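You operate a simulated robot arm through the tools that you are given. There is no shell and no other tool. Be economical: measure what you need, move in short steps, check, and stop when the job is done.

The job below is to be done with a simulated two-armed robot. You get a single attempt, and the scene is never put back.

Task
Press the red button three times. Put the blue hammock box on the display platform. Put the orange case on the power tray. Open the returns bin lid, put the red flat case in the returns bin and shut the lid again. Take the green bottle on the top of the packing bench and put it away on the short shelf over the lamp bench. Take the grey bottle and put it on the ledge of the stock bay. Put the L green carabiner pack from the timber table on the ledge of the cups bay and the M green carabiner pack on top of the white soap tin. Do these in any order. Set down upright: blue hammock box, orange case, red flat case, green bottle, grey bottle, green carabiner pack.

It is judged by the outcome, as a careful person would: the job done as asked, and still so three seconds after it is handed in. It fails if anything else is knocked over, pushed out of place, dropped, spilled or broken. Lids that push on must go on centred and level and be pressed home; caps that screw on are set level and turned clockwise until they are tight.

Robot
Two 7-joint arms with fingered hands on one trunk, on a base that drives. Base frame: it is fixed to the floor where the robot stands at the start and does not move with it; the origin is under the middle of the robot, x ahead of it, y to its left, z up. Readings come in mm, degrees, newtons and seconds.
The left shoulder is at the start at [80, 241, 1843], the right one opposite. With the tool pointing down near the work surface each hand reaches from about 100 to 320 mm from the robot's upright axis, wherever it stands, measured 20 degrees to its own side. Places, roughly: blue hammock box [500, -1250, 1000]; display platform [-1800, 1800, 300]; green bottle [-6500, 2250, 750]; green carabiner pack [-1500, 7000, 750]; grey bottle [-1500, 5750, 500]; ledge of the cups bay (25x69 cm) [-160, 8360, 920]; ledge of the stock bay (25x69 cm) [-2600, 8360, 920]; orange case [-750, -1000, 250]; power tray (35x24 cm) [-4060, -1080, 820]; red button [500, 0, 900]; red flat case [-6250, 1500, 750]; returns bin inside [-4700, 700, 500]; returns bin lid [-4700, 700, 700]; short shelf over the lamp bench (40x15 cm) [960, 2960, 1400]; white soap tin [-1000, 7000, 750]. Payload 4.9 kg a hand.
The tool frame of a hand sits at the grasp point between the pads (the TCP): z along the fingers, y along the line on which they close. The tips reach 32 mm beyond it. The gripper opens to 200 mm. The gripper's body begins 89 mm behind the TCP. The gripper is a hand of 4 fingers: y runs from the thumb to the fingers, the wrist lies at [0, 0, -267] in the tool frame.
Orientation is that of the tool frame in the base frame, as a unit quaternion [w, x, y, z]. With the fingers straight down and closing along the base's y, the tool's x points along the base's -x, its y along +y and its z along -z.

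Tools
- The arms move only by the tool move_arm. It takes "left_motion", "right_motion" or both (then of equal length, played together; a hand with none holds still); each is a list of rows, each a list of 6 numbers: the shift along the tool's x, y, z in mm, then the turn, a rotation vector about the tool's x, y, z in rad. In form: [[dx, dy, dz, ax, ay, az], ...]. A call has 1 to 12 rows; each row shifts and turns the commanded pose from where the row before left it, along the tool's axes as they then stand. Each row takes 0.2 s and may step no farther than 50 mm and 8.6 degrees from the row before; otherwise, the whole call is refused. A pose out of reach is approached as far as the arm can. The call stops where the force on the tool passes 40 N (or 10 N more than at its start, if that is more) or the arm is blocked; 0.2 s more then pass. In this call time passes only in rows, and 0.2 s behind the last. It gives the time, the measured TCP pose, the force on the tool (base axes), the opening and the grip force at its end, in the units of the frame above (readings bear some noise), with the torque about the TCP (base axes, N m) and any sound that the robot's microphone picked up.
- Cameras (640 x 400 px; columns grow to the right, rows downward): "scene" is now at [47.4, -64.2, 1983.2]; the picture's right is [-0.96, -0.28, 0.00], its down [-0.24, 0.84, -0.49] and it looks along [0.14, -0.47, -0.87] (base axes); focal length 268 px, centre (320, 200). "left" rides on the left gripper at [-69, -69, -116] in its tool frame; the picture's right is [0.71, -0.71, 0.00], its down [0.54, 0.54, -0.64] and it looks along [0.45, 0.45, 0.77] (tool axes); focal length 226 px, centre (320, 200). "right" rides on the right gripper at [69, -69, -116] in its tool frame; the picture's right is [0.71, 0.71, 0.00], its down [-0.54, 0.54, -0.64] and it looks along [-0.45, 0.45, 0.77] (tool axes); focal length 226 px, centre (320, 200). There is no depth. A picture from a camera that has moved, and an enlarged one, comes with that camera's place and axes in the base frame and with its lens.
- camera(camera): a new picture of that camera. The clock stands still meanwhile.
- raise_lower(by): slides the trunk up (or, below 0, down) by that many mm; the arms and the scene camera ride with it, the base frame stays. It gives what a move gives, with no picture.
- roll_base(legs): drives the robot by 1 to 6 legs, each [ahead, left, turn to the left] in mm, mm and degrees, along the robot's own axes; the way and the turn of a leg run together, so that a leg with both is an arc; at most 1500 mm and 180 degrees a leg. The arms and the cameras ride along, it lands a little off, and it stops where it bumps. It gives what a move gives.
- curl_fingers(finger1, finger2, finger3, thumb_bend, hand): sets how far each is bent, from 0 (flat) to 1 (curled in); at 0.3 the hand is open as for a grip, at 0.7 the pads meet at the TCP. One left out holds its place. A second passes; each finger stops where it meets its share of the squeeze, and holds until it gets a number again. It is the only way to open and close the hand. It gives what a move gives, with no picture; readings hold the bend of each and the force on the fingers (four entries, about 0 where the hand has none), thumb and palm.
- head_to(pan, tilt): turns the head with the scene camera to pan (to the left, within 86 degrees either way) and tilt (down, from -29 to 69), counted from straight ahead of the robot. It gives what a move gives.
- close_up(camera, box): a new picture of the part [left, top, right, bottom] of that camera's present view, enlarged. The clock stands still meanwhile.
- sign_off(): hands the job in; it is judged then, once.

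Work in short steps. Places have to be worked out from the pictures, the camera data and where the tool is seen: move nearer, look again, correct. Check each grasp and each placing, and mend what went wrong. You have 493 turns and 256 pictures in all, those below and enlarged ones among them. Open the grippers and draw the arms clear of the work before you hand the job in, unless the task says otherwise.

The tools are called after ">>>" as a command line: name --argument value ..., lists and objects as JSON in quotes. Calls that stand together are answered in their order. move_arm: Moves the arms, as the interface text tells. Its arguments: {"type":"object","properties":{"left_motion":{"type":"array"},"right_motion":{"type":"array"}},"required":[]} The other tools are called the same way: raise_lower (by) slides the trunk up or down; curl_fingers (finger1, finger2, finger3, thumb_bend, hand) moves the fingers one by one; roll_base (legs) drives the base; head_to (pan, tilt) turns the head that bears the scene camera; camera (camera) takes a picture; close_up (camera, box) takes an enlarged picture of a part of a camera's view; sign_off () hands the job in.

At the start:

```text
time: 0.0
left_tcp_pos: [585.3, -39.9, 1194.7]
left_ee_rot: [0.0, 0.0, 1.0, -0.001]
left_force: [0.5, -0.2, 1.3]
left_ft_torque: [-0.01, 0.01, -0.03]
left_finger_gap: 200.0
left_grasp_force: 0.0
left_shape: jaw
left_bend: [0.3, 0.3, 0.3, 0.3]
left_finger forces: [0.0, 0.0, 0.0, 0.0, 0.1, 0.1]
right_tcp_pos: [448.3, -504.4, 1280.2]
right_ee_rot: [0.0, 0.0, 1.0, 0.0]
right_force: [-0.2, -0.4, -0.1]
right_ft_torque: [-0.02, 0.0, 0.01]
right_finger_gap: 199.9
right_grasp_force: 0.1
right_shape: jaw
right_bend: [0.3, 0.3, 0.3, 0.3]
right_finger forces: [0.0, 0.0, 0.0, 0.0, 0.0, 0.0]
trunk travel left (down, up): [-751.0, 89.0]
robot x, y, heading: [2.3, -2.5, 0.4]
head pan, tilt: [-73.8, 60.6]
```

scene: 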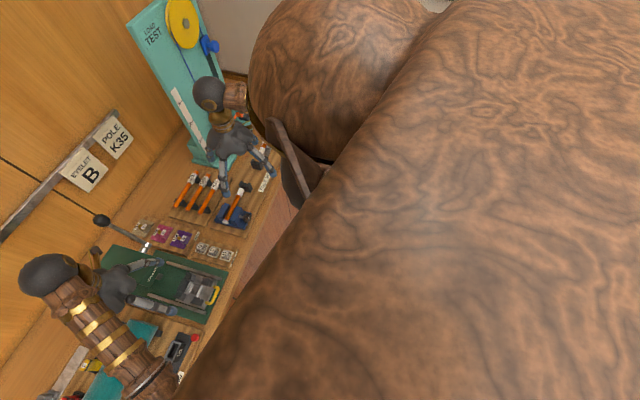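
right: 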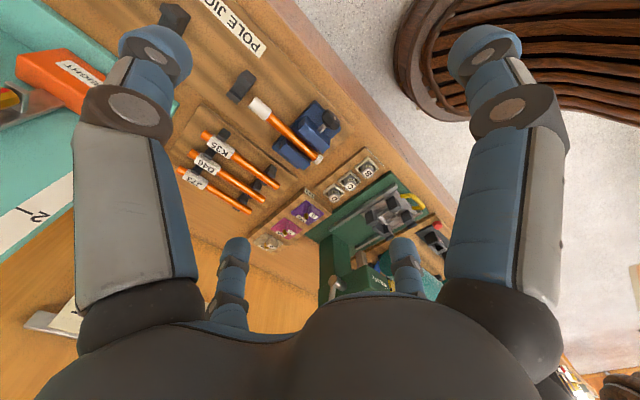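
left: 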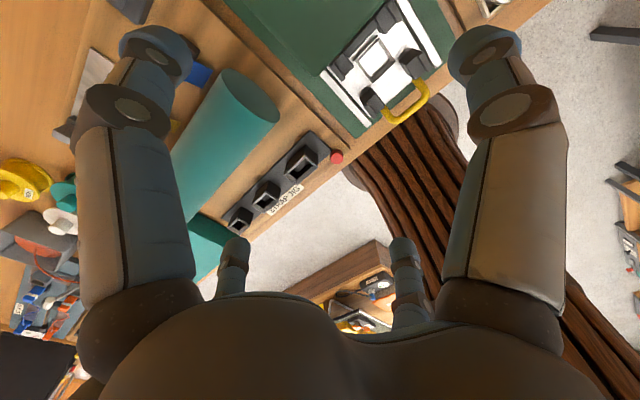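

I start by looking straight ahead to find the bench and the red button.

>>> head_to --pan 0 --tilt 50

>>> camera --camera "scene"

```text
time: 1.5
left_tcp_pos: [585.2, -41.8, 1194.8]
left_ee_rot: [0.0, -0.001, 1.0, 0.0]
left_force: [0.9, 0.4, -0.2]
left_ft_torque: [0.0, 0.02, 0.01]
left_finger_gap: 199.9
left_grasp_force: 0.2
left_shape: jaw
left_bend: [0.3, 0.3, 0.3, 0.3]
left_finger forces: [0.0, 0.1, 0.0, 0.0, 0.0, 0.0]
right_tcp_pos: [449.8, -505.8, 1281.1]
right_ee_rot: [0.0, 0.0, 1.0, 0.0]
right_force: [-0.1, -0.6, -0.4]
right_ft_torque: [0.03, 0.01, -0.03]
right_finger_gap: 200.1
right_grasp_force: 0.0
right_shape: jaw
right_bend: [0.3, 0.3, 0.3, 0.3]
right_finger forces: [0.0, 0.0, 0.1, 0.1, 0.0, 0.0]
trunk travel left (down, up): [-751.0, 89.0]
robot x, y, heading: [1.3, -2.8, -0.2]
head pan, tilt: [0.0, 50.0]
```

```text
252 pictures are left
camera scene: at [106.0, -1.0, 1996.4], right [0.0, -1.0, 0.0], down [-0.77, 0.0, -0.64], along [0.64, 0.0, -0.77], focal length 268 px, centre (320, 200)
```

scene: 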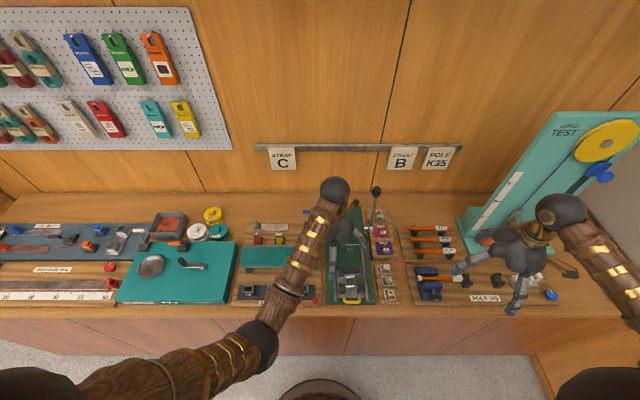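

>>> close_up --camera "scene" --box '[220, 180, 420, 310]'

>>> close_up --camera "scene" --box '[400, 180, 640, 330]'

>>> close_up --camera "left" --box '[200, 50, 460, 250]'

```text
3.08 times, centred on (320, 245) of scene
camera zoom: at [106.0, -1.0, 1996.4], right [0.0, -1.0, 0.0], down [-0.77, 0.0, -0.64], along [0.64, 0.0, -0.77], focal length 824 px, centre (320, 62)
```

zoom: 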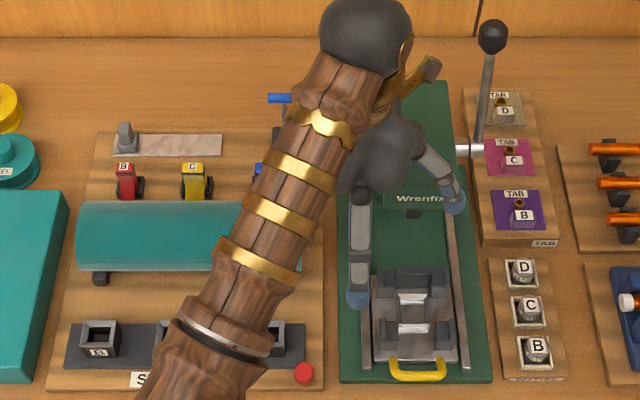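

```text
2.67 times, centred on (520, 255) of scene
camera zoom: at [106.0, -1.0, 1996.4], right [0.0, -1.0, 0.0], down [-0.77, 0.0, -0.64], along [0.64, 0.0, -0.77], focal length 714 px, centre (-213, 53)
```

zoom: 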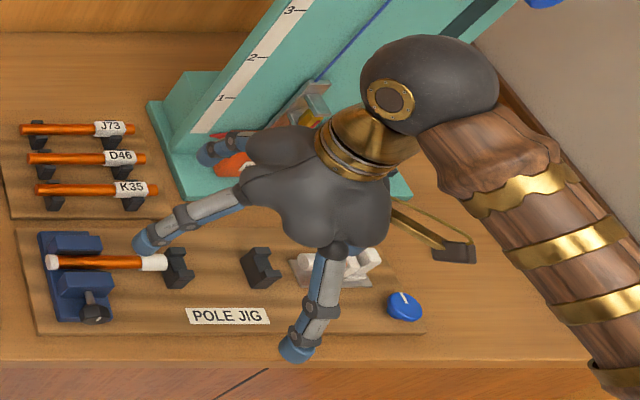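

```text
2.00 times, centred on (330, 150) of left
camera zoom: at [653.9, -109.8, 1310.6], right [-0.71, -0.71, 0.0], down [-0.54, 0.54, 0.64], along [-0.45, 0.45, -0.77], focal length 452 px, centre (300, 300)
```

zoom: 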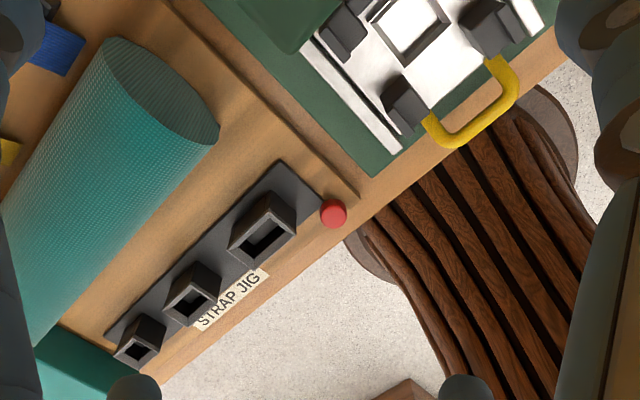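

The red button triangulates to about (482, 19, 917). I'll close the left hand into a point and move it over the button while pulling the right hand back.

>>> curl_fingers --hand "left" --finger1 0.7 --finger2 0.7 --finger3 0.7 --thumb_bend 0.7

>>> move_arm --left_motion '[[34.4, 20.3, 0, 0, 0, 0], [34.4, 20.3, 0, 0, 0, 0], [34.4, 20.3, 0, 0, 0, 0]]' --right_motion '[[50, 0, 0, 0, 0, 0], [50, 0, 0, 0, 0, 0], [50, 0, 0, 0, 0, 0]]'

>>> camera --camera "left"

>>> camera --camera "scene"

```text
time: 2.5
left_tcp_pos: [585.1, -40.3, 1194.9]
left_ee_rot: [0.0, -0.001, 1.0, 0.0]
left_force: [-0.5, -0.5, 0.6]
left_ft_torque: [0.03, -0.01, -0.03]
left_finger_gap: 1.6
left_grasp_force: 0.0
left_shape: fingers
left_bend: [0.69, 0.69, 0.69, 0.69]
left_finger forces: [0.0, 0.1, 0.1, 0.0, 0.1, 0.0]
right_tcp_pos: [450.6, -505.9, 1280.3]
right_ee_rot: [0.0, 0.001, 1.0, 0.0]
right_force: [-0.1, 0.2, 0.5]
right_ft_torque: [-0.01, -0.01, 0.02]
right_finger_gap: 199.8
right_grasp_force: 0.1
right_shape: jaw
right_bend: [0.3, 0.3, 0.3, 0.3]
right_finger forces: [0.1, 0.1, 0.1, 0.0, 0.0, 0.0]
trunk travel left (down, up): [-751.0, 89.0]
robot x, y, heading: [-0.4, -0.2, -0.2]
head pan, tilt: [0.0, 50.0]
```

```text
time: 3.5
left_tcp_pos: [552.2, 94.7, 1229.7]
left_ee_rot: [0.039, -0.081, 0.996, 0.002]
left_force: [0.3, 0.2, -0.4]
left_ft_torque: [-0.01, 0.03, -0.01]
left_finger_gap: 2.1
left_grasp_force: 0.1
left_shape: fingers
left_bend: [0.69, 0.69, 0.69, 0.69]
left_finger forces: [0.0, 0.0, 0.1, 0.0, 0.0, 0.1]
right_tcp_pos: [300.9, -505.8, 1281.3]
right_ee_rot: [0.0, -0.001, 1.0, -0.001]
right_force: [-0.6, -0.5, -0.3]
right_ft_torque: [-0.04, 0.0, -0.01]
right_finger_gap: 199.9
right_grasp_force: 0.2
right_shape: jaw
right_bend: [0.3, 0.3, 0.3, 0.3]
right_finger forces: [0.1, 0.0, 0.1, 0.0, 0.0, 0.1]
trunk travel left (down, up): [-751.0, 89.0]
robot x, y, heading: [-2.6, 0.8, -0.3]
head pan, tilt: [0.0, 50.0]
stopped in row 3 (left hand): the arm was blocked; the commanded pose is now the measured one
```

```text
248 pictures are left
camera left: at [621.8, 35.4, 1349.9], right [-0.58, -0.81, -0.05], down [-0.67, 0.44, 0.6], along [-0.46, 0.38, -0.8], focal length 226 px, centre (320, 200)
```

left: 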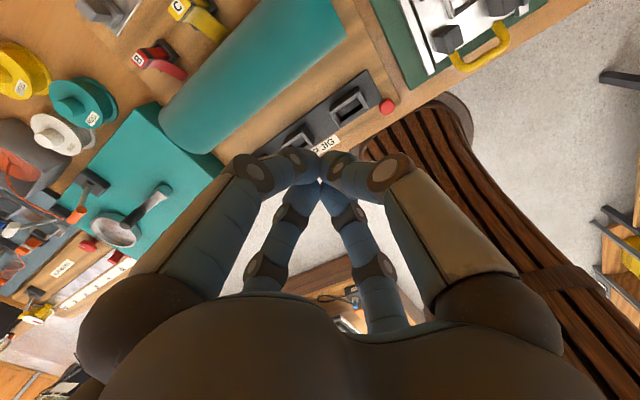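

```text
247 pictures are left
camera scene: at [106.2, 0.3, 1996.4], right [0.0, -1.0, 0.0], down [-0.77, 0.0, -0.64], along [0.64, 0.0, -0.77], focal length 268 px, centre (320, 200)
```

scene: 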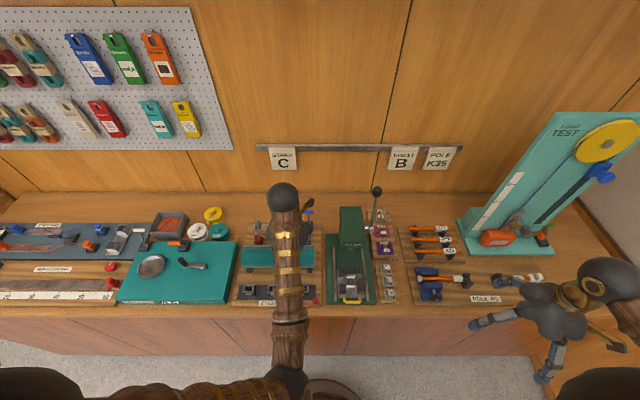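

The left arm hit its inside limit; the button should sit about 20° to the left side instead. I'll shift the base 160 mm right and straighten the left hand.

>>> roll_base --legs '[[0, -160, 0]]'

>>> move_arm --left_motion '[[0, 0, 0, 0, 0.026, 0.054], [0, 0, 0, 0, 0.026, 0.054], [0, 0, 0, 0, 0.026, 0.054]]'

```text
time: 4.9
left_tcp_pos: [552.4, -61.4, 1227.9]
left_ee_rot: [0.038, -0.081, 0.996, 0.001]
left_force: [0.7, 0.3, 0.2]
left_ft_torque: [0.01, 0.0, 0.0]
left_finger_gap: 1.7
left_grasp_force: 0.1
left_shape: fingers
left_bend: [0.69, 0.69, 0.69, 0.69]
left_finger forces: [0.0, 0.0, 0.0, 0.0, 0.0, 0.0]
right_tcp_pos: [299.8, -660.5, 1282.7]
right_ee_rot: [0.0, 0.001, 1.0, -0.002]
right_force: [-0.4, 0.2, 0.8]
right_ft_torque: [-0.04, 0.0, 0.0]
right_finger_gap: 199.8
right_grasp_force: 0.2
right_shape: jaw
right_bend: [0.3, 0.3, 0.3, 0.3]
right_finger forces: [0.0, 0.0, 0.1, 0.1, 0.1, 0.0]
trunk travel left (down, up): [-751.0, 89.0]
robot x, y, heading: [-1.7, -153.4, 0.0]
head pan, tilt: [0.0, 50.0]
```

```text
time: 5.7
left_tcp_pos: [552.6, -65.2, 1229.7]
left_ee_rot: [-0.001, 0.002, 1.0, 0.002]
left_force: [0.1, -0.3, -0.1]
left_ft_torque: [-0.02, 0.0, -0.03]
left_finger_gap: 2.1
left_grasp_force: 0.0
left_shape: fingers
left_bend: [0.69, 0.69, 0.69, 0.69]
left_finger forces: [0.0, 0.0, 0.1, 0.1, 0.0, 0.1]
right_tcp_pos: [299.7, -662.0, 1280.9]
right_ee_rot: [0.001, 0.001, 1.0, 0.0]
right_force: [0.5, -0.8, -0.8]
right_ft_torque: [0.03, 0.03, 0.03]
right_finger_gap: 199.8
right_grasp_force: 0.0
right_shape: jaw
right_bend: [0.3, 0.3, 0.3, 0.3]
right_finger forces: [0.0, 0.1, 0.0, 0.0, 0.0, 0.0]
trunk travel left (down, up): [-751.0, 89.0]
robot x, y, heading: [2.6, -160.4, 0.0]
head pan, tilt: [0.0, 50.0]
```

Now I move over the button column (-70 in x, +84 in y).

>>> move_arm --left_motion '[[23.5, 28, 0, 0, 0, 0], [23.5, 28, 0, 0, 0, 0], [23.5, 28, 0, 0, 0, 0]]'

```text
time: 6.5
left_tcp_pos: [481.8, 19.5, 1229.0]
left_ee_rot: [0.0, 0.001, 1.0, 0.002]
left_force: [-0.4, 0.1, -0.4]
left_ft_torque: [-0.02, 0.0, -0.04]
left_finger_gap: 2.1
left_grasp_force: 0.0
left_shape: fingers
left_bend: [0.69, 0.69, 0.69, 0.69]
left_finger forces: [0.0, 0.1, 0.0, 0.0, 0.0, 0.1]
right_tcp_pos: [299.1, -664.7, 1280.1]
right_ee_rot: [0.0, 0.001, 1.0, 0.0]
right_force: [0.1, -0.4, -0.6]
right_ft_torque: [0.01, -0.03, 0.03]
right_finger_gap: 199.8
right_grasp_force: 0.0
right_shape: jaw
right_bend: [0.3, 0.3, 0.3, 0.3]
right_finger forces: [0.0, 0.0, 0.0, 0.1, 0.0, 0.1]
trunk travel left (down, up): [-751.0, 89.0]
robot x, y, heading: [2.8, -157.2, 0.2]
head pan, tilt: [0.0, 50.0]
```

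>>> raise_lower --by -220

>>> camera --camera "left"

>>> camera --camera "scene"

```text
time: 8.8
left_tcp_pos: [482.5, 19.4, 1008.2]
left_ee_rot: [0.0, 0.0, 1.0, 0.002]
left_force: [-0.9, -0.3, 0.9]
left_ft_torque: [0.03, 0.0, 0.04]
left_finger_gap: 2.2
left_grasp_force: 0.0
left_shape: fingers
left_bend: [0.69, 0.69, 0.69, 0.69]
left_finger forces: [0.0, 0.1, 0.0, 0.1, 0.0, 0.0]
right_tcp_pos: [299.3, -663.5, 1060.3]
right_ee_rot: [0.0, 0.001, 1.0, 0.0]
right_force: [0.4, -0.1, 0.6]
right_ft_torque: [-0.01, 0.02, 0.01]
right_finger_gap: 199.7
right_grasp_force: 0.2
right_shape: jaw
right_bend: [0.3, 0.3, 0.3, 0.3]
right_finger forces: [0.0, 0.1, 0.1, 0.0, 0.0, 0.0]
trunk travel left (down, up): [-531.0, 309.0]
robot x, y, heading: [-2.4, -159.4, -0.1]
head pan, tilt: [0.0, 50.0]
```

```text
246 pictures are left
camera left: at [550.2, -49.4, 1124.3], right [-0.71, -0.71, 0.0], down [-0.54, 0.54, 0.65], along [-0.45, 0.46, -0.76], focal length 226 px, centre (320, 200)
```

left: 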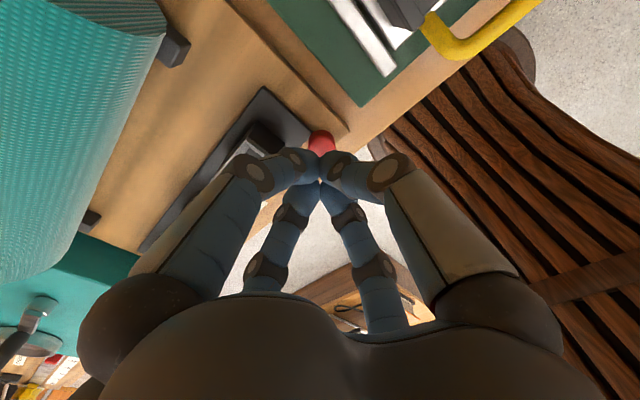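

```text
245 pictures are left
camera scene: at [105.5, -157.6, 1776.5], right [0.0, -1.0, 0.0], down [-0.77, 0.0, -0.64], along [0.64, 0.0, -0.77], focal length 268 px, centre (320, 200)
```

scene: 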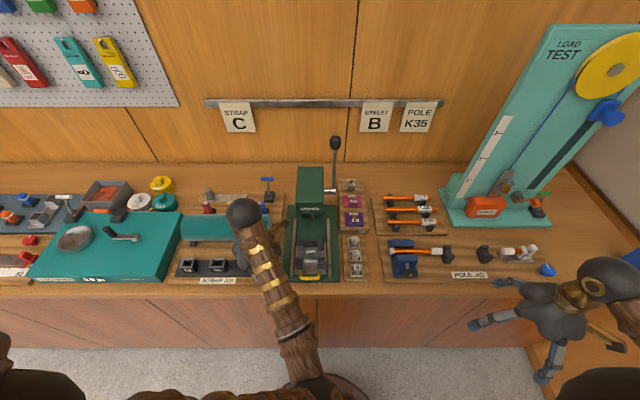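

The tips are aligned above the button. I'll go down in steps until contact.

>>> move_arm --left_motion '[[0, 0, 25, 0, 0, 0], [0, 0, 25, 0, 0, 0], [0, 0, 4, 0, 0, 0], [0, 0, 3, 0, 0, 0], [0, 0, 3, 0, 0, 0], [0, 0, 3, 0, 0, 0]]'

```text
time: 9.5
left_tcp_pos: [480.7, 21.0, 962.5]
left_ee_rot: [0.002, -0.001, 1.0, 0.003]
left_force: [-2.9, -1.1, 20.7]
left_ft_torque: [0.03, 0.21, 0.02]
left_finger_gap: 2.5
left_grasp_force: 14.6
left_shape: fingers
left_bend: [0.69, 0.69, 0.69, 0.69]
left_finger forces: [0.0, 9.9, 19.0, 0.1, 0.0, 0.0]
right_tcp_pos: [298.5, -663.7, 1061.4]
right_ee_rot: [0.001, 0.0, 1.0, 0.0]
right_force: [-0.4, 0.5, 0.5]
right_ft_torque: [0.05, 0.01, 0.01]
right_finger_gap: 199.8
right_grasp_force: 0.0
right_shape: jaw
right_bend: [0.3, 0.3, 0.3, 0.3]
right_finger forces: [0.1, 0.0, 0.0, 0.0, 0.1, 0.0]
trunk travel left (down, up): [-531.0, 309.0]
robot x, y, heading: [2.0, -157.9, -0.0]
head pan, tilt: [0.0, 50.0]
heard: click
stopped in row 3 (left hand): the force on the tool passed its limit at 44 N (the readings are from after the stop); the commanded pose is now the measured one
```

A click: press one. I'll lift 15 mm to let the button release.

>>> move_arm --left_motion '[[0, 0, -10, 0, 0, 0], [0, 0, -10, 0, 0, 0], [0, 0, 0, 0, 0, 0]]'

>>> close_up --camera "left" --box '[240, 80, 400, 200]'

```text
time: 10.3
left_tcp_pos: [482.6, 20.6, 980.4]
left_ee_rot: [0.001, -0.001, 1.0, 0.002]
left_force: [0.1, 0.7, 0.5]
left_ft_torque: [0.01, -0.01, 0.01]
left_finger_gap: 2.3
left_grasp_force: 0.1
left_shape: fingers
left_bend: [0.69, 0.69, 0.69, 0.69]
left_finger forces: [0.1, 0.0, 0.0, 0.0, 0.0, 0.0]
right_tcp_pos: [299.3, -663.3, 1060.2]
right_ee_rot: [0.0, 0.0, 1.0, 0.0]
right_force: [-1.1, 0.4, -0.3]
right_ft_torque: [0.0, -0.02, -0.01]
right_finger_gap: 199.9
right_grasp_force: 0.1
right_shape: jaw
right_bend: [0.3, 0.3, 0.3, 0.3]
right_finger forces: [0.0, 0.0, 0.0, 0.0, 0.0, 0.0]
trunk travel left (down, up): [-531.0, 309.0]
robot x, y, heading: [-2.1, -154.9, -0.2]
head pan, tilt: [0.0, 50.0]
```

```text
3.33 times, centred on (320, 140) of left
camera zoom: at [551.0, -49.0, 1095.8], right [-0.71, -0.71, -0.01], down [-0.54, 0.54, 0.65], along [-0.45, 0.46, -0.76], focal length 754 px, centre (320, 400)
```

zoom: 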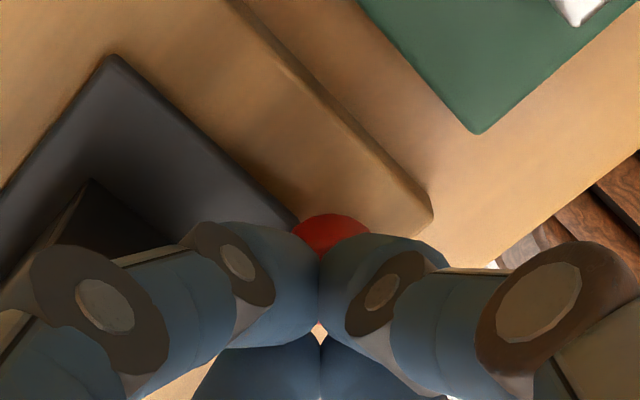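

Released cleanly. Second press, gentle steps near contact.

>>> move_arm --left_motion '[[0, 0, 12, 0, 0, 0], [0, 0, 3, 0, 0, 0], [0, 0, 3, 0, 0, 0], [0, 0, 2, 0, 0, 0], [0, 0, 2, 0, 0, 0], [0, 0, 2, 0, 0, 0]]'

>>> move_arm --left_motion '[[0, 0, -10, 0, 0, 0], [0, 0, -10, 0, 0, 0], [0, 0, 0, 0, 0, 0]]'

```text
time: 11.6
left_tcp_pos: [481.3, 22.3, 962.0]
left_ee_rot: [0.003, -0.003, 1.0, 0.004]
left_force: [-8.6, -1.3, 32.1]
left_ft_torque: [0.0, 0.52, 0.01]
left_finger_gap: 2.6
left_grasp_force: 21.9
left_shape: fingers
left_bend: [0.69, 0.69, 0.71, 0.69]
left_finger forces: [0.0, 11.3, 27.3, 0.0, 5.0, 0.1]
right_tcp_pos: [298.6, -662.9, 1060.6]
right_ee_rot: [0.0, -0.001, 1.0, 0.0]
right_force: [-0.2, 0.1, 0.0]
right_ft_torque: [0.01, -0.01, -0.02]
right_finger_gap: 199.8
right_grasp_force: 0.1
right_shape: jaw
right_bend: [0.3, 0.3, 0.3, 0.3]
right_finger forces: [0.0, 0.0, 0.0, 0.0, 0.0, 0.0]
trunk travel left (down, up): [-531.0, 309.0]
robot x, y, heading: [-0.5, -159.3, 0.2]
head pan, tilt: [0.0, 50.0]
heard: click
stopped in row 6 (left hand): the force on the tool passed its limit at 43 N (the readings are from after the stop); the commanded pose is now the measured one
```

```text
time: 12.4
left_tcp_pos: [482.6, 21.6, 980.2]
left_ee_rot: [0.003, -0.002, 1.0, 0.004]
left_force: [-0.4, 0.7, 0.2]
left_ft_torque: [-0.01, -0.02, -0.02]
left_finger_gap: 2.6
left_grasp_force: 0.1
left_shape: fingers
left_bend: [0.69, 0.69, 0.69, 0.69]
left_finger forces: [0.0, 0.0, 0.0, 0.1, 0.0, 0.1]
right_tcp_pos: [300.0, -662.7, 1059.9]
right_ee_rot: [0.001, 0.0, 1.0, 0.0]
right_force: [-0.3, -0.6, -0.8]
right_ft_torque: [0.0, 0.01, -0.02]
right_finger_gap: 200.0
right_grasp_force: 0.0
right_shape: jaw
right_bend: [0.3, 0.3, 0.3, 0.3]
right_finger forces: [0.0, 0.0, 0.0, 0.0, 0.0, 0.1]
trunk travel left (down, up): [-531.0, 309.0]
robot x, y, heading: [-1.1, -157.0, -0.2]
head pan, tilt: [0.0, 50.0]
```

Third press, then lift well clear.

>>> move_arm --left_motion '[[0, 0, 12, 0, 0, 0], [0, 0, 3, 0, 0, 0], [0, 0, 3, 0, 0, 0], [0, 0, 2, 0, 0, 0], [0, 0, 2, 0, 0, 0], [0, 0, 2, 0, 0, 0]]'

>>> move_arm --left_motion '[[0, 0, -10, 0, 0, 0], [0, 0, -20, 0, 0, 0], [0, 0, -40, 0, 0, 0], [0, 0, -40, 0, 0, 0]]'

>>> camera --camera "left"

```text
time: 13.6
left_tcp_pos: [481.7, 20.8, 962.3]
left_ee_rot: [0.005, -0.003, 1.0, 0.004]
left_force: [-10.2, -2.9, 31.6]
left_ft_torque: [-0.32, 0.56, -0.05]
left_finger_gap: 2.0
left_grasp_force: 19.7
left_shape: fingers
left_bend: [0.69, 0.69, 0.71, 0.7]
left_finger forces: [0.0, 0.0, 24.7, 0.1, 15.7, 0.0]
right_tcp_pos: [298.3, -663.3, 1061.2]
right_ee_rot: [0.001, 0.0, 1.0, 0.0]
right_force: [0.1, 0.1, -0.5]
right_ft_torque: [-0.04, 0.0, 0.03]
right_finger_gap: 200.1
right_grasp_force: 0.0
right_shape: jaw
right_bend: [0.3, 0.3, 0.3, 0.3]
right_finger forces: [0.1, 0.0, 0.0, 0.0, 0.1, 0.1]
trunk travel left (down, up): [-531.0, 309.0]
robot x, y, heading: [-0.1, -159.1, -0.2]
head pan, tilt: [0.0, 50.0]
heard: click
stopped in row 5 (left hand): the force on the tool passed its limit at 43 N (the readings are from after the stop); the commanded pose is now the measured one
```

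```text
time: 14.6
left_tcp_pos: [483.2, 20.3, 1069.3]
left_ee_rot: [0.004, -0.003, 1.0, 0.003]
left_force: [0.2, 0.0, -0.2]
left_ft_torque: [0.0, 0.02, -0.02]
left_finger_gap: 2.2
left_grasp_force: 0.1
left_shape: fingers
left_bend: [0.69, 0.69, 0.69, 0.69]
left_finger forces: [0.1, 0.0, 0.1, 0.0, 0.0, 0.0]
right_tcp_pos: [301.3, -662.2, 1060.3]
right_ee_rot: [0.0, 0.0, 1.0, 0.0]
right_force: [0.1, 1.2, -0.3]
right_ft_torque: [0.03, -0.03, 0.0]
right_finger_gap: 199.9
right_grasp_force: 0.1
right_shape: jaw
right_bend: [0.3, 0.3, 0.3, 0.3]
right_finger forces: [0.1, 0.0, 0.0, 0.0, 0.0, 0.1]
trunk travel left (down, up): [-531.0, 309.0]
robot x, y, heading: [-1.3, -155.6, -0.5]
head pan, tilt: [0.0, 50.0]
```

```text
243 pictures are left
camera left: at [551.0, -49.1, 1185.3], right [-0.7, -0.71, -0.01], down [-0.55, 0.53, 0.64], along [-0.45, 0.46, -0.77], focal length 226 px, centre (320, 200)
```

left: 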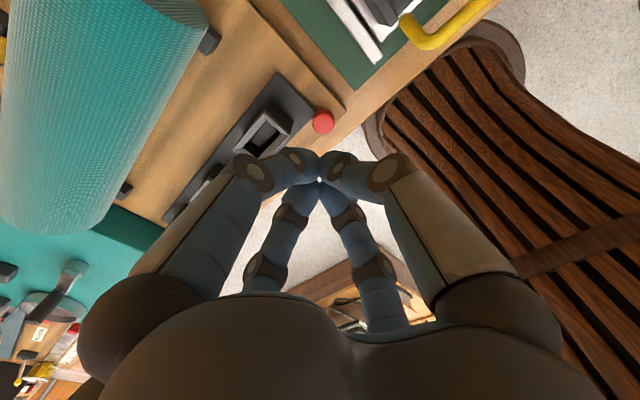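

Three clicks, button done. I'll pull the left hand back, raise the trunk, and look to the right for the hammock box.

>>> move_arm --left_motion '[[50, 0, 0, 0, 0, 0], [50, 0, 0, 0, 0, 0], [40, 0, 0, 0, 0, 0]]'

>>> raise_lower --by 220

>>> head_to --pan -60 --tilt 30

>>> camera --camera "scene"

```text
time: 15.3
left_tcp_pos: [345.6, 19.6, 1065.9]
left_ee_rot: [0.003, -0.002, 1.0, 0.004]
left_force: [-0.3, 0.2, 0.1]
left_ft_torque: [0.0, -0.02, -0.01]
left_finger_gap: 2.4
left_grasp_force: 0.0
left_shape: fingers
left_bend: [0.69, 0.69, 0.69, 0.69]
left_finger forces: [0.0, 0.0, 0.1, 0.1, 0.1, 0.0]
left hand out of reach, approached as far as the arm can: row 3
right_tcp_pos: [298.9, -663.6, 1062.3]
right_ee_rot: [0.0, 0.0, 1.0, 0.0]
right_force: [-0.6, -0.1, -0.9]
right_ft_torque: [-0.01, 0.0, -0.03]
right_finger_gap: 200.1
right_grasp_force: 0.1
right_shape: jaw
right_bend: [0.3, 0.3, 0.3, 0.3]
right_finger forces: [0.0, 0.1, 0.0, 0.0, 0.0, 0.0]
trunk travel left (down, up): [-531.0, 309.0]
robot x, y, heading: [3.5, -157.0, 0.1]
head pan, tilt: [0.0, 50.0]
```

```text
time: 17.7
left_tcp_pos: [345.7, 19.0, 1284.9]
left_ee_rot: [0.003, 0.0, 1.0, 0.003]
left_force: [-0.4, 0.0, 0.5]
left_ft_torque: [0.02, 0.0, -0.03]
left_finger_gap: 2.4
left_grasp_force: 0.1
left_shape: fingers
left_bend: [0.69, 0.69, 0.69, 0.69]
left_finger forces: [0.0, 0.1, 0.0, 0.1, 0.1, 0.1]
right_tcp_pos: [299.7, -662.7, 1280.4]
right_ee_rot: [0.0, 0.0, 1.0, 0.0]
right_force: [0.1, 0.0, -0.3]
right_ft_torque: [-0.02, 0.02, 0.02]
right_finger_gap: 199.8
right_grasp_force: 0.1
right_shape: jaw
right_bend: [0.3, 0.3, 0.3, 0.3]
right_finger forces: [0.0, 0.1, 0.0, 0.0, 0.0, 0.0]
trunk travel left (down, up): [-751.0, 89.0]
robot x, y, heading: [0.7, -156.2, 0.2]
head pan, tilt: [0.0, 50.0]
```

```text
time: 19.0
left_tcp_pos: [345.7, 18.2, 1286.7]
left_ee_rot: [0.003, -0.001, 1.0, 0.004]
left_force: [0.2, -0.1, 0.3]
left_ft_torque: [-0.01, 0.04, 0.01]
left_finger_gap: 2.1
left_grasp_force: 0.1
left_shape: fingers
left_bend: [0.69, 0.69, 0.69, 0.69]
left_finger forces: [0.1, 0.1, 0.0, 0.0, 0.1, 0.0]
right_tcp_pos: [299.6, -662.1, 1280.9]
right_ee_rot: [-0.001, 0.0, 1.0, 0.0]
right_force: [-0.3, -0.5, 0.9]
right_ft_torque: [-0.02, 0.0, 0.0]
right_finger_gap: 199.9
right_grasp_force: 0.0
right_shape: jaw
right_bend: [0.3, 0.3, 0.3, 0.3]
right_finger forces: [0.0, 0.1, 0.0, 0.1, 0.1, 0.1]
trunk travel left (down, up): [-751.0, 89.0]
robot x, y, heading: [2.3, -155.0, -0.1]
head pan, tilt: [-60.0, 30.0]
```

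```text
242 pictures are left
camera scene: at [73.7, -236.0, 2025.9], right [-0.87, -0.5, 0.0], down [-0.25, 0.43, -0.87], along [0.43, -0.75, -0.5], focal length 268 px, centre (320, 200)
```

scene: 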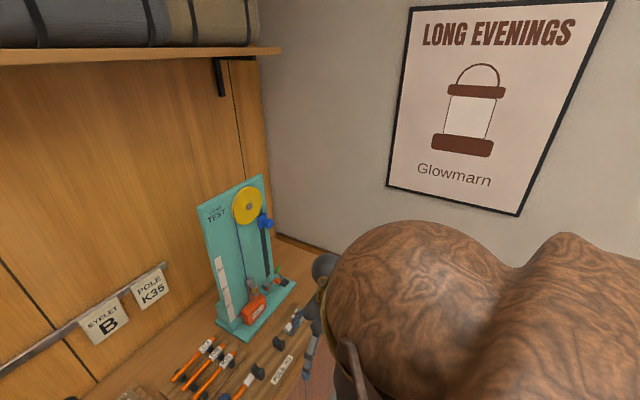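

The box isn't visible yet; I'll drive right ~450 mm and look again.

>>> roll_base --legs '[[-100, -400, 0]]'

>>> head_to --pan -45 --tilt 45

>>> camera --camera "scene"

>>> camera --camera "right"

```text
time: 21.5
left_tcp_pos: [245.0, -376.1, 1285.2]
left_ee_rot: [0.001, -0.001, 1.0, 0.003]
left_force: [0.5, -0.3, 0.2]
left_ft_torque: [-0.03, 0.03, -0.02]
left_finger_gap: 2.5
left_grasp_force: 0.0
left_shape: fingers
left_bend: [0.69, 0.69, 0.69, 0.69]
left_finger forces: [0.0, 0.0, 0.0, 0.0, 0.1, 0.0]
right_tcp_pos: [198.8, -1057.3, 1281.8]
right_ee_rot: [0.0, 0.0, 1.0, -0.002]
right_force: [-0.1, 0.3, 0.0]
right_ft_torque: [-0.07, -0.01, -0.02]
right_finger_gap: 199.9
right_grasp_force: 0.0
right_shape: jaw
right_bend: [0.3, 0.3, 0.3, 0.3]
right_finger forces: [0.0, 0.0, 0.1, 0.0, 0.0, 0.1]
trunk travel left (down, up): [-751.0, 89.0]
robot x, y, heading: [-103.8, -557.2, -0.1]
head pan, tilt: [-60.0, 30.0]
```

```text
time: 22.3
left_tcp_pos: [245.9, -379.7, 1285.6]
left_ee_rot: [0.003, -0.003, 1.0, 0.003]
left_force: [-0.3, 0.2, -0.4]
left_ft_torque: [-0.01, 0.01, 0.01]
left_finger_gap: 2.3
left_grasp_force: 0.0
left_shape: fingers
left_bend: [0.69, 0.69, 0.69, 0.69]
left_finger forces: [0.0, 0.0, 0.0, 0.0, 0.0, 0.1]
right_tcp_pos: [198.8, -1060.0, 1281.6]
right_ee_rot: [-0.001, 0.0, 1.0, -0.001]
right_force: [-0.7, 0.8, -0.6]
right_ft_torque: [-0.03, -0.01, 0.0]
right_finger_gap: 199.8
right_grasp_force: 0.0
right_shape: jaw
right_bend: [0.3, 0.3, 0.3, 0.3]
right_finger forces: [0.0, 0.1, 0.0, 0.0, 0.1, 0.1]
trunk travel left (down, up): [-751.0, 89.0]
robot x, y, heading: [-99.4, -552.8, -0.2]
head pan, tilt: [-45.0, 45.0]
```

```text
241 pictures are left
camera scene: at [-14.7, -612.1, 2003.4], right [-0.71, -0.71, 0.0], down [-0.5, 0.5, -0.71], along [0.5, -0.5, -0.71], focal length 268 px, centre (320, 200)
```

scene: 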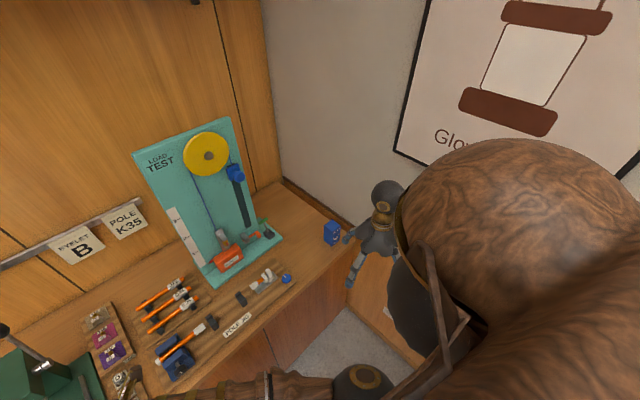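

```text
240 pictures are left
camera right: at [130.4, -1129.3, 1397.4], right [-0.71, 0.71, 0.0], down [0.54, 0.54, 0.64], along [0.46, 0.45, -0.77], focal length 226 px, centre (320, 200)
```

right: 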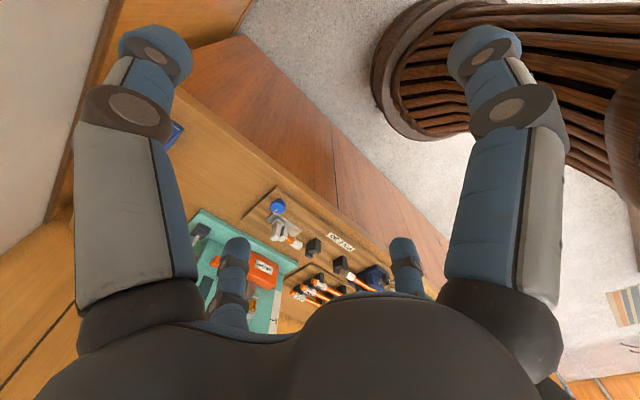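

The small blue box on the bench corner is likely the hammock box; close-up.

>>> close_up --camera "scene" --box '[270, 180, 430, 340]'

```text
2.50 times, centred on (350, 260) of scene
camera zoom: at [-14.7, -612.1, 2003.4], right [-0.71, -0.71, 0.0], down [-0.5, 0.5, -0.71], along [0.5, -0.5, -0.71], focal length 669 px, centre (245, 50)
```

zoom: 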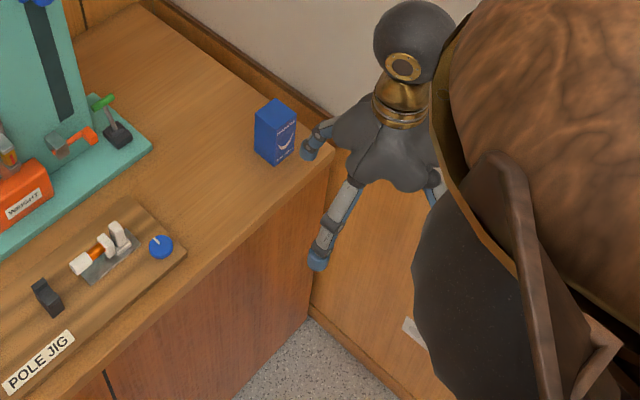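

The box is about 65×40×130 mm near (530, −1243) on the bench (z≈880). I'll bring the right hand in front of the robot so it clears the wall when driving closer.

>>> move_arm --right_motion '[[-9.6, 46.2, 0, 0, 0, 0], [-9.6, 46.2, 0, 0, 0, 0], [-9.6, 46.2, 0, 0, 0, 0], [-9.6, 46.2, 0, 0, 0, 0], [-9.6, 46.2, 0, 0, 0, 0], [-9.6, 46.2, 0, 0, 0, 0]]'

>>> roll_base --legs '[[0, -370, 0], [100, 0, -15]]'

>>> head_to --pan -20 --tilt 50

>>> camera --camera "scene"

>>> camera --camera "right"

```text
time: 23.7
left_tcp_pos: [248.0, -378.7, 1284.7]
left_ee_rot: [0.002, -0.002, 1.0, 0.004]
left_force: [0.2, 0.0, -0.1]
left_ft_torque: [0.02, 0.02, 0.03]
left_finger_gap: 2.2
left_grasp_force: 0.1
left_shape: fingers
left_bend: [0.69, 0.69, 0.69, 0.69]
left_finger forces: [0.1, 0.1, 0.1, 0.0, 0.0, 0.0]
right_tcp_pos: [259.6, -782.1, 1281.2]
right_ee_rot: [-0.001, 0.002, 1.0, -0.001]
right_force: [0.1, -0.6, 0.0]
right_ft_torque: [-0.01, 0.03, 0.02]
right_finger_gap: 199.8
right_grasp_force: 0.2
right_shape: jaw
right_bend: [0.3, 0.3, 0.3, 0.3]
right_finger forces: [0.0, 0.1, 0.0, 0.0, 0.1, 0.0]
trunk travel left (down, up): [-751.0, 89.0]
robot x, y, heading: [-101.3, -556.5, -0.1]
head pan, tilt: [-45.0, 45.0]
```

```text
time: 25.2
left_tcp_pos: [246.6, -536.2, 1286.8]
left_ee_rot: [0.006, -0.005, 1.0, 0.001]
left_force: [-1.0, 0.6, -0.7]
left_ft_torque: [-0.07, -0.12, -0.01]
left_finger_gap: 2.1
left_grasp_force: 0.0
left_shape: fingers
left_bend: [0.69, 0.69, 0.69, 0.69]
left_finger forces: [0.1, 0.1, 0.0, 0.0, 0.0, 0.0]
right_tcp_pos: [260.6, -940.2, 1287.7]
right_ee_rot: [0.003, -0.003, 1.0, -0.003]
right_force: [-1.4, 1.2, 0.8]
right_ft_torque: [-0.1, -0.12, -0.02]
right_finger_gap: 199.9
right_grasp_force: 0.1
right_shape: jaw
right_bend: [0.3, 0.3, 0.3, 0.3]
right_finger forces: [0.0, 0.1, 0.0, 0.1, 0.1, 0.1]
trunk travel left (down, up): [-751.0, 89.0]
robot x, y, heading: [-90.3, -722.4, 0.3]
head pan, tilt: [-45.0, 45.0]
stopped in leg 1: the robot was blocked; the commanded pose is now the measured one
```

```text
time: 26.1
left_tcp_pos: [256.8, -548.8, 1286.0]
left_ee_rot: [0.002, -0.004, 1.0, 0.005]
left_force: [-0.1, -1.0, -0.3]
left_ft_torque: [0.05, -0.02, 0.0]
left_finger_gap: 2.1
left_grasp_force: 0.0
left_shape: fingers
left_bend: [0.69, 0.69, 0.69, 0.69]
left_finger forces: [0.0, 0.0, 0.0, 0.1, 0.0, 0.0]
right_tcp_pos: [269.6, -953.4, 1280.8]
right_ee_rot: [0.0, -0.002, 1.0, 0.001]
right_force: [0.7, -0.5, -0.1]
right_ft_torque: [0.03, -0.04, -0.02]
right_finger_gap: 200.0
right_grasp_force: 0.1
right_shape: jaw
right_bend: [0.3, 0.3, 0.3, 0.3]
right_finger forces: [0.1, 0.1, 0.1, 0.0, 0.0, 0.0]
trunk travel left (down, up): [-751.0, 89.0]
robot x, y, heading: [-85.4, -723.1, 0.0]
head pan, tilt: [-20.0, 50.0]
```

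```text
238 pictures are left
camera scene: at [11.2, -755.8, 1996.4], right [-0.34, -0.94, 0.0], down [-0.72, 0.26, -0.64], along [0.6, -0.22, -0.77], focal length 268 px, centre (320, 200)
```

scene: 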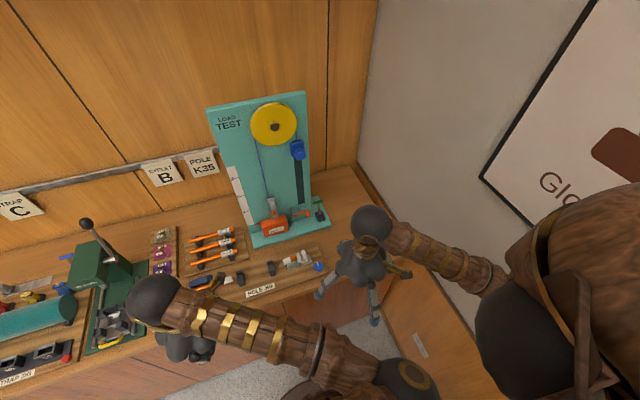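

```text
237 pictures are left
camera right: at [201.9, -1024.3, 1397.5], right [-0.71, 0.7, 0.0], down [0.54, 0.54, 0.65], along [0.45, 0.46, -0.76], focal length 226 px, centre (320, 200)
```

right: 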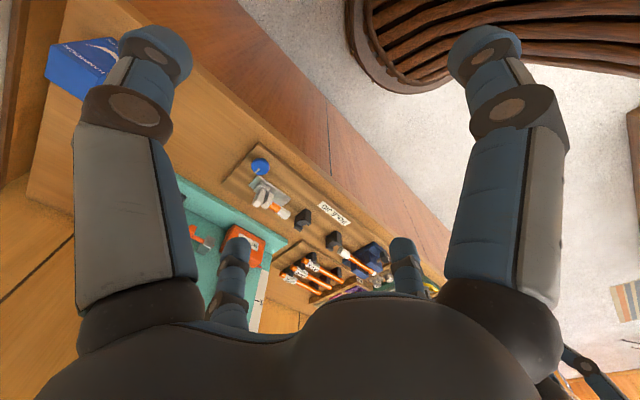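

Blocked around y=−723. I'll look right and behind to see what it bumped.

>>> head_to --pan -86 --tilt 40

>>> camera --camera "scene"

```text
time: 27.5
left_tcp_pos: [257.4, -545.9, 1286.3]
left_ee_rot: [0.003, -0.004, 1.0, 0.005]
left_force: [-0.8, 0.0, 0.1]
left_ft_torque: [0.02, -0.01, -0.04]
left_finger_gap: 2.4
left_grasp_force: 0.1
left_shape: fingers
left_bend: [0.69, 0.69, 0.69, 0.69]
left_finger forces: [0.1, 0.0, 0.0, 0.1, 0.1, 0.0]
right_tcp_pos: [270.6, -950.8, 1282.8]
right_ee_rot: [0.0, -0.003, 1.0, 0.001]
right_force: [0.4, 0.4, 0.7]
right_ft_torque: [-0.02, -0.06, -0.03]
right_finger_gap: 200.0
right_grasp_force: 0.1
right_shape: jaw
right_bend: [0.3, 0.3, 0.3, 0.3]
right_finger forces: [0.0, 0.0, 0.1, 0.1, 0.1, 0.0]
trunk travel left (down, up): [-751.0, 89.0]
robot x, y, heading: [-87.8, -720.6, 0.2]
head pan, tilt: [-85.9, 40.0]
```

```text
236 pictures are left
camera scene: at [-53.4, -809.4, 2010.5], right [-1.0, -0.08, 0.0], down [-0.05, 0.64, -0.77], along [0.06, -0.76, -0.64], focal length 268 px, centre (320, 200)
```

scene: 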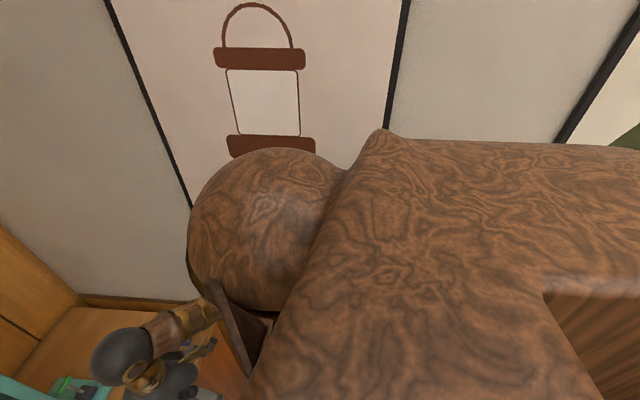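

The right elbow is probably touching the wall. I'll back off left and turn 40° right so the elbow swings back, then approach diagonally.

>>> roll_base --legs '[[-30, 80, 0], [0, 0, -40]]'

>>> head_to --pan 0 --tilt 45

>>> camera --camera "scene"

```text
time: 30.4
left_tcp_pos: [259.7, -727.2, 1285.8]
left_ee_rot: [0.004, 0.336, 0.942, 0.002]
left_force: [-0.1, -0.1, -0.2]
left_ft_torque: [-0.04, -0.01, -0.04]
left_finger_gap: 2.3
left_grasp_force: 0.0
left_shape: fingers
left_bend: [0.69, 0.69, 0.69, 0.69]
left_finger forces: [0.0, 0.1, 0.1, 0.1, 0.0, 0.0]
right_tcp_pos: [11.4, -1046.4, 1282.3]
right_ee_rot: [-0.001, 0.338, 0.941, 0.0]
right_force: [0.5, 0.3, -0.1]
right_ft_torque: [-0.01, 0.0, 0.02]
right_finger_gap: 199.9
right_grasp_force: 0.1
right_shape: jaw
right_bend: [0.3, 0.3, 0.3, 0.3]
right_finger forces: [0.1, 0.0, 0.0, 0.0, 0.1, 0.0]
trunk travel left (down, up): [-751.0, 89.0]
robot x, y, heading: [-120.8, -642.2, -39.7]
head pan, tilt: [-85.9, 40.0]
```

```text
time: 32.0
left_tcp_pos: [259.4, -728.2, 1285.3]
left_ee_rot: [0.003, 0.336, 0.942, 0.003]
left_force: [-0.6, 0.3, 0.1]
left_ft_torque: [0.01, -0.01, 0.0]
left_finger_gap: 2.4
left_grasp_force: 0.0
left_shape: fingers
left_bend: [0.69, 0.69, 0.69, 0.69]
left_finger forces: [0.0, 0.0, 0.0, 0.0, 0.0, 0.0]
right_tcp_pos: [12.1, -1047.8, 1282.3]
right_ee_rot: [0.001, 0.339, 0.941, -0.001]
right_force: [0.6, 0.0, -0.5]
right_ft_torque: [-0.02, 0.01, 0.01]
right_finger_gap: 199.8
right_grasp_force: 0.1
right_shape: jaw
right_bend: [0.3, 0.3, 0.3, 0.3]
right_finger forces: [0.0, 0.0, 0.1, 0.0, 0.0, 0.1]
trunk travel left (down, up): [-751.0, 89.0]
robot x, y, heading: [-120.5, -642.1, -39.6]
head pan, tilt: [0.0, 45.0]
```

```text
235 pictures are left
camera scene: at [-34.9, -714.6, 2003.3], right [-0.64, -0.77, 0.0], down [-0.54, 0.45, -0.71], along [0.54, -0.45, -0.71], focal length 268 px, centre (320, 200)
```

scene: 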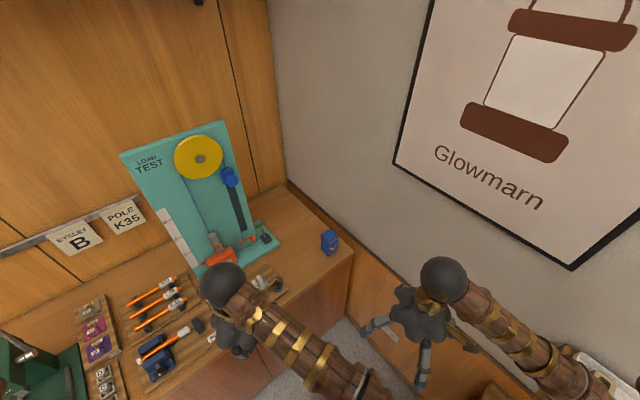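

Box visible and clear. I'll bring the right hand toward the centre line, then drive diagonally closer.

>>> move_arm --right_motion '[[-20, 42, 0, 0, 0, 0], [-20, 42, 0, 0, 0, 0], [-20, 42, 0, 0, 0, 0], [-20, 42, 0, 0, 0, 0]]' --left_motion '[[0, 30, 0, 0, 0, 0], [0, 30, 0, 0, 0, 0], [0, 30, 0, 0, 0, 0], [0, 30, 0, 0, 0, 0]]'

>>> roll_base --legs '[[270, -45, 0]]'

>>> camera --camera "scene"

>>> camera --camera "right"

```text
time: 33.0
left_tcp_pos: [340.3, -635.7, 1282.7]
left_ee_rot: [0.002, 0.336, 0.942, 0.003]
left_force: [0.2, -0.4, 0.5]
left_ft_torque: [-0.04, -0.01, 0.01]
left_finger_gap: 2.4
left_grasp_force: 0.1
left_shape: fingers
left_bend: [0.69, 0.69, 0.69, 0.69]
left_finger forces: [0.0, 0.0, 0.1, 0.1, 0.1, 0.1]
left hand out of reach, approached as far as the arm can: row 1
right_tcp_pos: [119.1, -989.4, 1219.9]
right_ee_rot: [0.002, 0.338, 0.941, 0.001]
right_force: [1.0, 0.3, -0.5]
right_ft_torque: [0.03, 0.05, 0.0]
right_finger_gap: 199.8
right_grasp_force: 0.0
right_shape: jaw
right_bend: [0.3, 0.3, 0.3, 0.3]
right_finger forces: [0.1, 0.0, 0.1, 0.0, 0.1, 0.0]
right hand out of reach, approached as far as the arm can: row 2, 3, 4
trunk travel left (down, up): [-751.0, 89.0]
robot x, y, heading: [-113.5, -643.3, -39.6]
head pan, tilt: [0.0, 45.0]
```

```text
time: 35.0
left_tcp_pos: [516.1, -842.8, 1283.7]
left_ee_rot: [0.004, 0.337, 0.942, 0.003]
left_force: [0.4, 0.4, 0.3]
left_ft_torque: [-0.04, -0.05, 0.0]
left_finger_gap: 2.2
left_grasp_force: 0.1
left_shape: fingers
left_bend: [0.69, 0.69, 0.69, 0.69]
left_finger forces: [0.0, 0.0, 0.0, 0.1, 0.0, 0.1]
right_tcp_pos: [295.7, -1194.8, 1220.2]
right_ee_rot: [0.004, 0.339, 0.941, 0.002]
right_force: [-0.6, -0.1, -0.3]
right_ft_torque: [-0.01, 0.0, -0.03]
right_finger_gap: 199.9
right_grasp_force: 0.0
right_shape: jaw
right_bend: [0.3, 0.3, 0.3, 0.3]
right_finger forces: [0.0, 0.1, 0.0, 0.0, 0.0, 0.1]
trunk travel left (down, up): [-751.0, 89.0]
robot x, y, heading: [62.5, -848.6, -39.9]
head pan, tilt: [0.0, 45.0]
```

```text
234 pictures are left
camera scene: at [141.0, -917.9, 2003.7], right [-0.64, -0.77, 0.0], down [-0.54, 0.45, -0.71], along [0.55, -0.45, -0.71], focal length 268 px, centre (320, 200)
```

scene: 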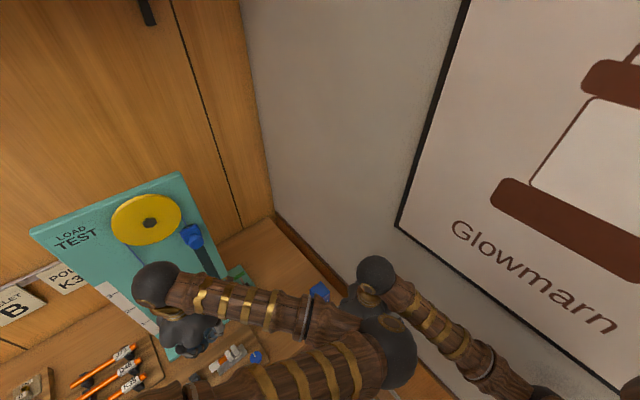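

```text
233 pictures are left
camera right: at [196.9, -1204.9, 1336.0], right [-0.09, 1.0, 0.0], down [0.76, 0.07, 0.65], along [0.65, 0.06, -0.76], focal length 226 px, centre (320, 200)
```

right: 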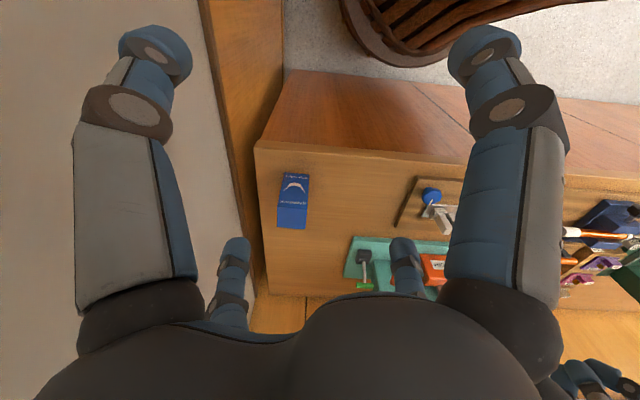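

>>> close_up --camera "right" --box '[230, 130, 390, 250]'

```text
3.33 times, centred on (310, 190) of right
camera zoom: at [196.9, -1204.9, 1336.0], right [-0.09, 1.0, 0.0], down [0.76, 0.07, 0.65], along [0.65, 0.06, -0.76], focal length 754 px, centre (353, 233)
```

zoom: 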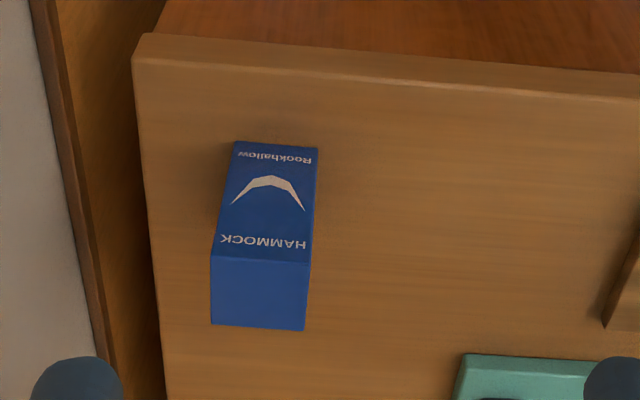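

The box is about 62×58 mm, top near z≈1016, centred near (523, −1231). The hand has four digits in a cross, so I'll align it to the box. First I extend the hand ahead, pre-closing the digits halfway.

>>> curl_fingers --hand "right" --finger1 0.45 --finger2 0.45 --finger3 0.45 --thumb_bend 0.45

>>> move_arm --right_motion '[[-40, 0, 0, 0, 0, 0], [-40, 0, 0, 0, 0, 0], [-40, 10, 0, 0, 0, 0], [-40, 20, 0, 0, 0, 0], [-20, 30, 0, 0, 0, 0], [0, 30, 0, 0, 0, 0], [0, 27, 0, 0, 0, 0]]'

```text
time: 36.0
left_tcp_pos: [519.2, -847.0, 1282.4]
left_ee_rot: [0.002, 0.337, 0.942, 0.003]
left_force: [-0.3, -0.8, -0.1]
left_ft_torque: [-0.02, 0.02, 0.01]
left_finger_gap: 2.2
left_grasp_force: 0.0
left_shape: fingers
left_bend: [0.69, 0.69, 0.69, 0.69]
left_finger forces: [0.1, 0.0, 0.0, 0.0, 0.0, 0.0]
right_tcp_pos: [297.4, -1199.1, 1219.5]
right_ee_rot: [0.003, 0.338, 0.941, 0.003]
right_force: [0.1, -0.1, -0.3]
right_ft_torque: [0.01, 0.02, -0.02]
right_finger_gap: 88.0
right_grasp_force: 0.1
right_shape: fingers
right_bend: [0.45, 0.45, 0.45, 0.45]
right_finger forces: [0.0, 0.0, 0.0, 0.0, 0.1, 0.1]
trunk travel left (down, up): [-751.0, 89.0]
robot x, y, heading: [63.8, -849.3, -39.8]
head pan, tilt: [0.0, 45.0]
```

```text
time: 37.6
left_tcp_pos: [517.2, -848.4, 1283.3]
left_ee_rot: [0.003, 0.338, 0.941, 0.005]
left_force: [-0.2, 0.1, 0.3]
left_ft_torque: [0.06, 0.02, -0.02]
left_finger_gap: 2.4
left_grasp_force: 0.0
left_shape: fingers
left_bend: [0.69, 0.69, 0.69, 0.69]
left_finger forces: [0.0, 0.0, 0.0, 0.0, 0.0, 0.0]
right_tcp_pos: [464.3, -1225.0, 1176.6]
right_ee_rot: [0.003, 0.34, 0.941, 0.004]
right_force: [0.8, -0.6, -0.3]
right_ft_torque: [0.08, -0.01, 0.03]
right_finger_gap: 87.4
right_grasp_force: 0.0
right_shape: fingers
right_bend: [0.45, 0.45, 0.45, 0.45]
right_finger forces: [0.0, 0.0, 0.0, 0.0, 0.0, 0.0]
right hand out of reach, approached as far as the arm can: row 1, 2, 3
trunk travel left (down, up): [-751.0, 89.0]
robot x, y, heading: [59.5, -850.4, -39.7]
head pan, tilt: [0.0, 45.0]
```

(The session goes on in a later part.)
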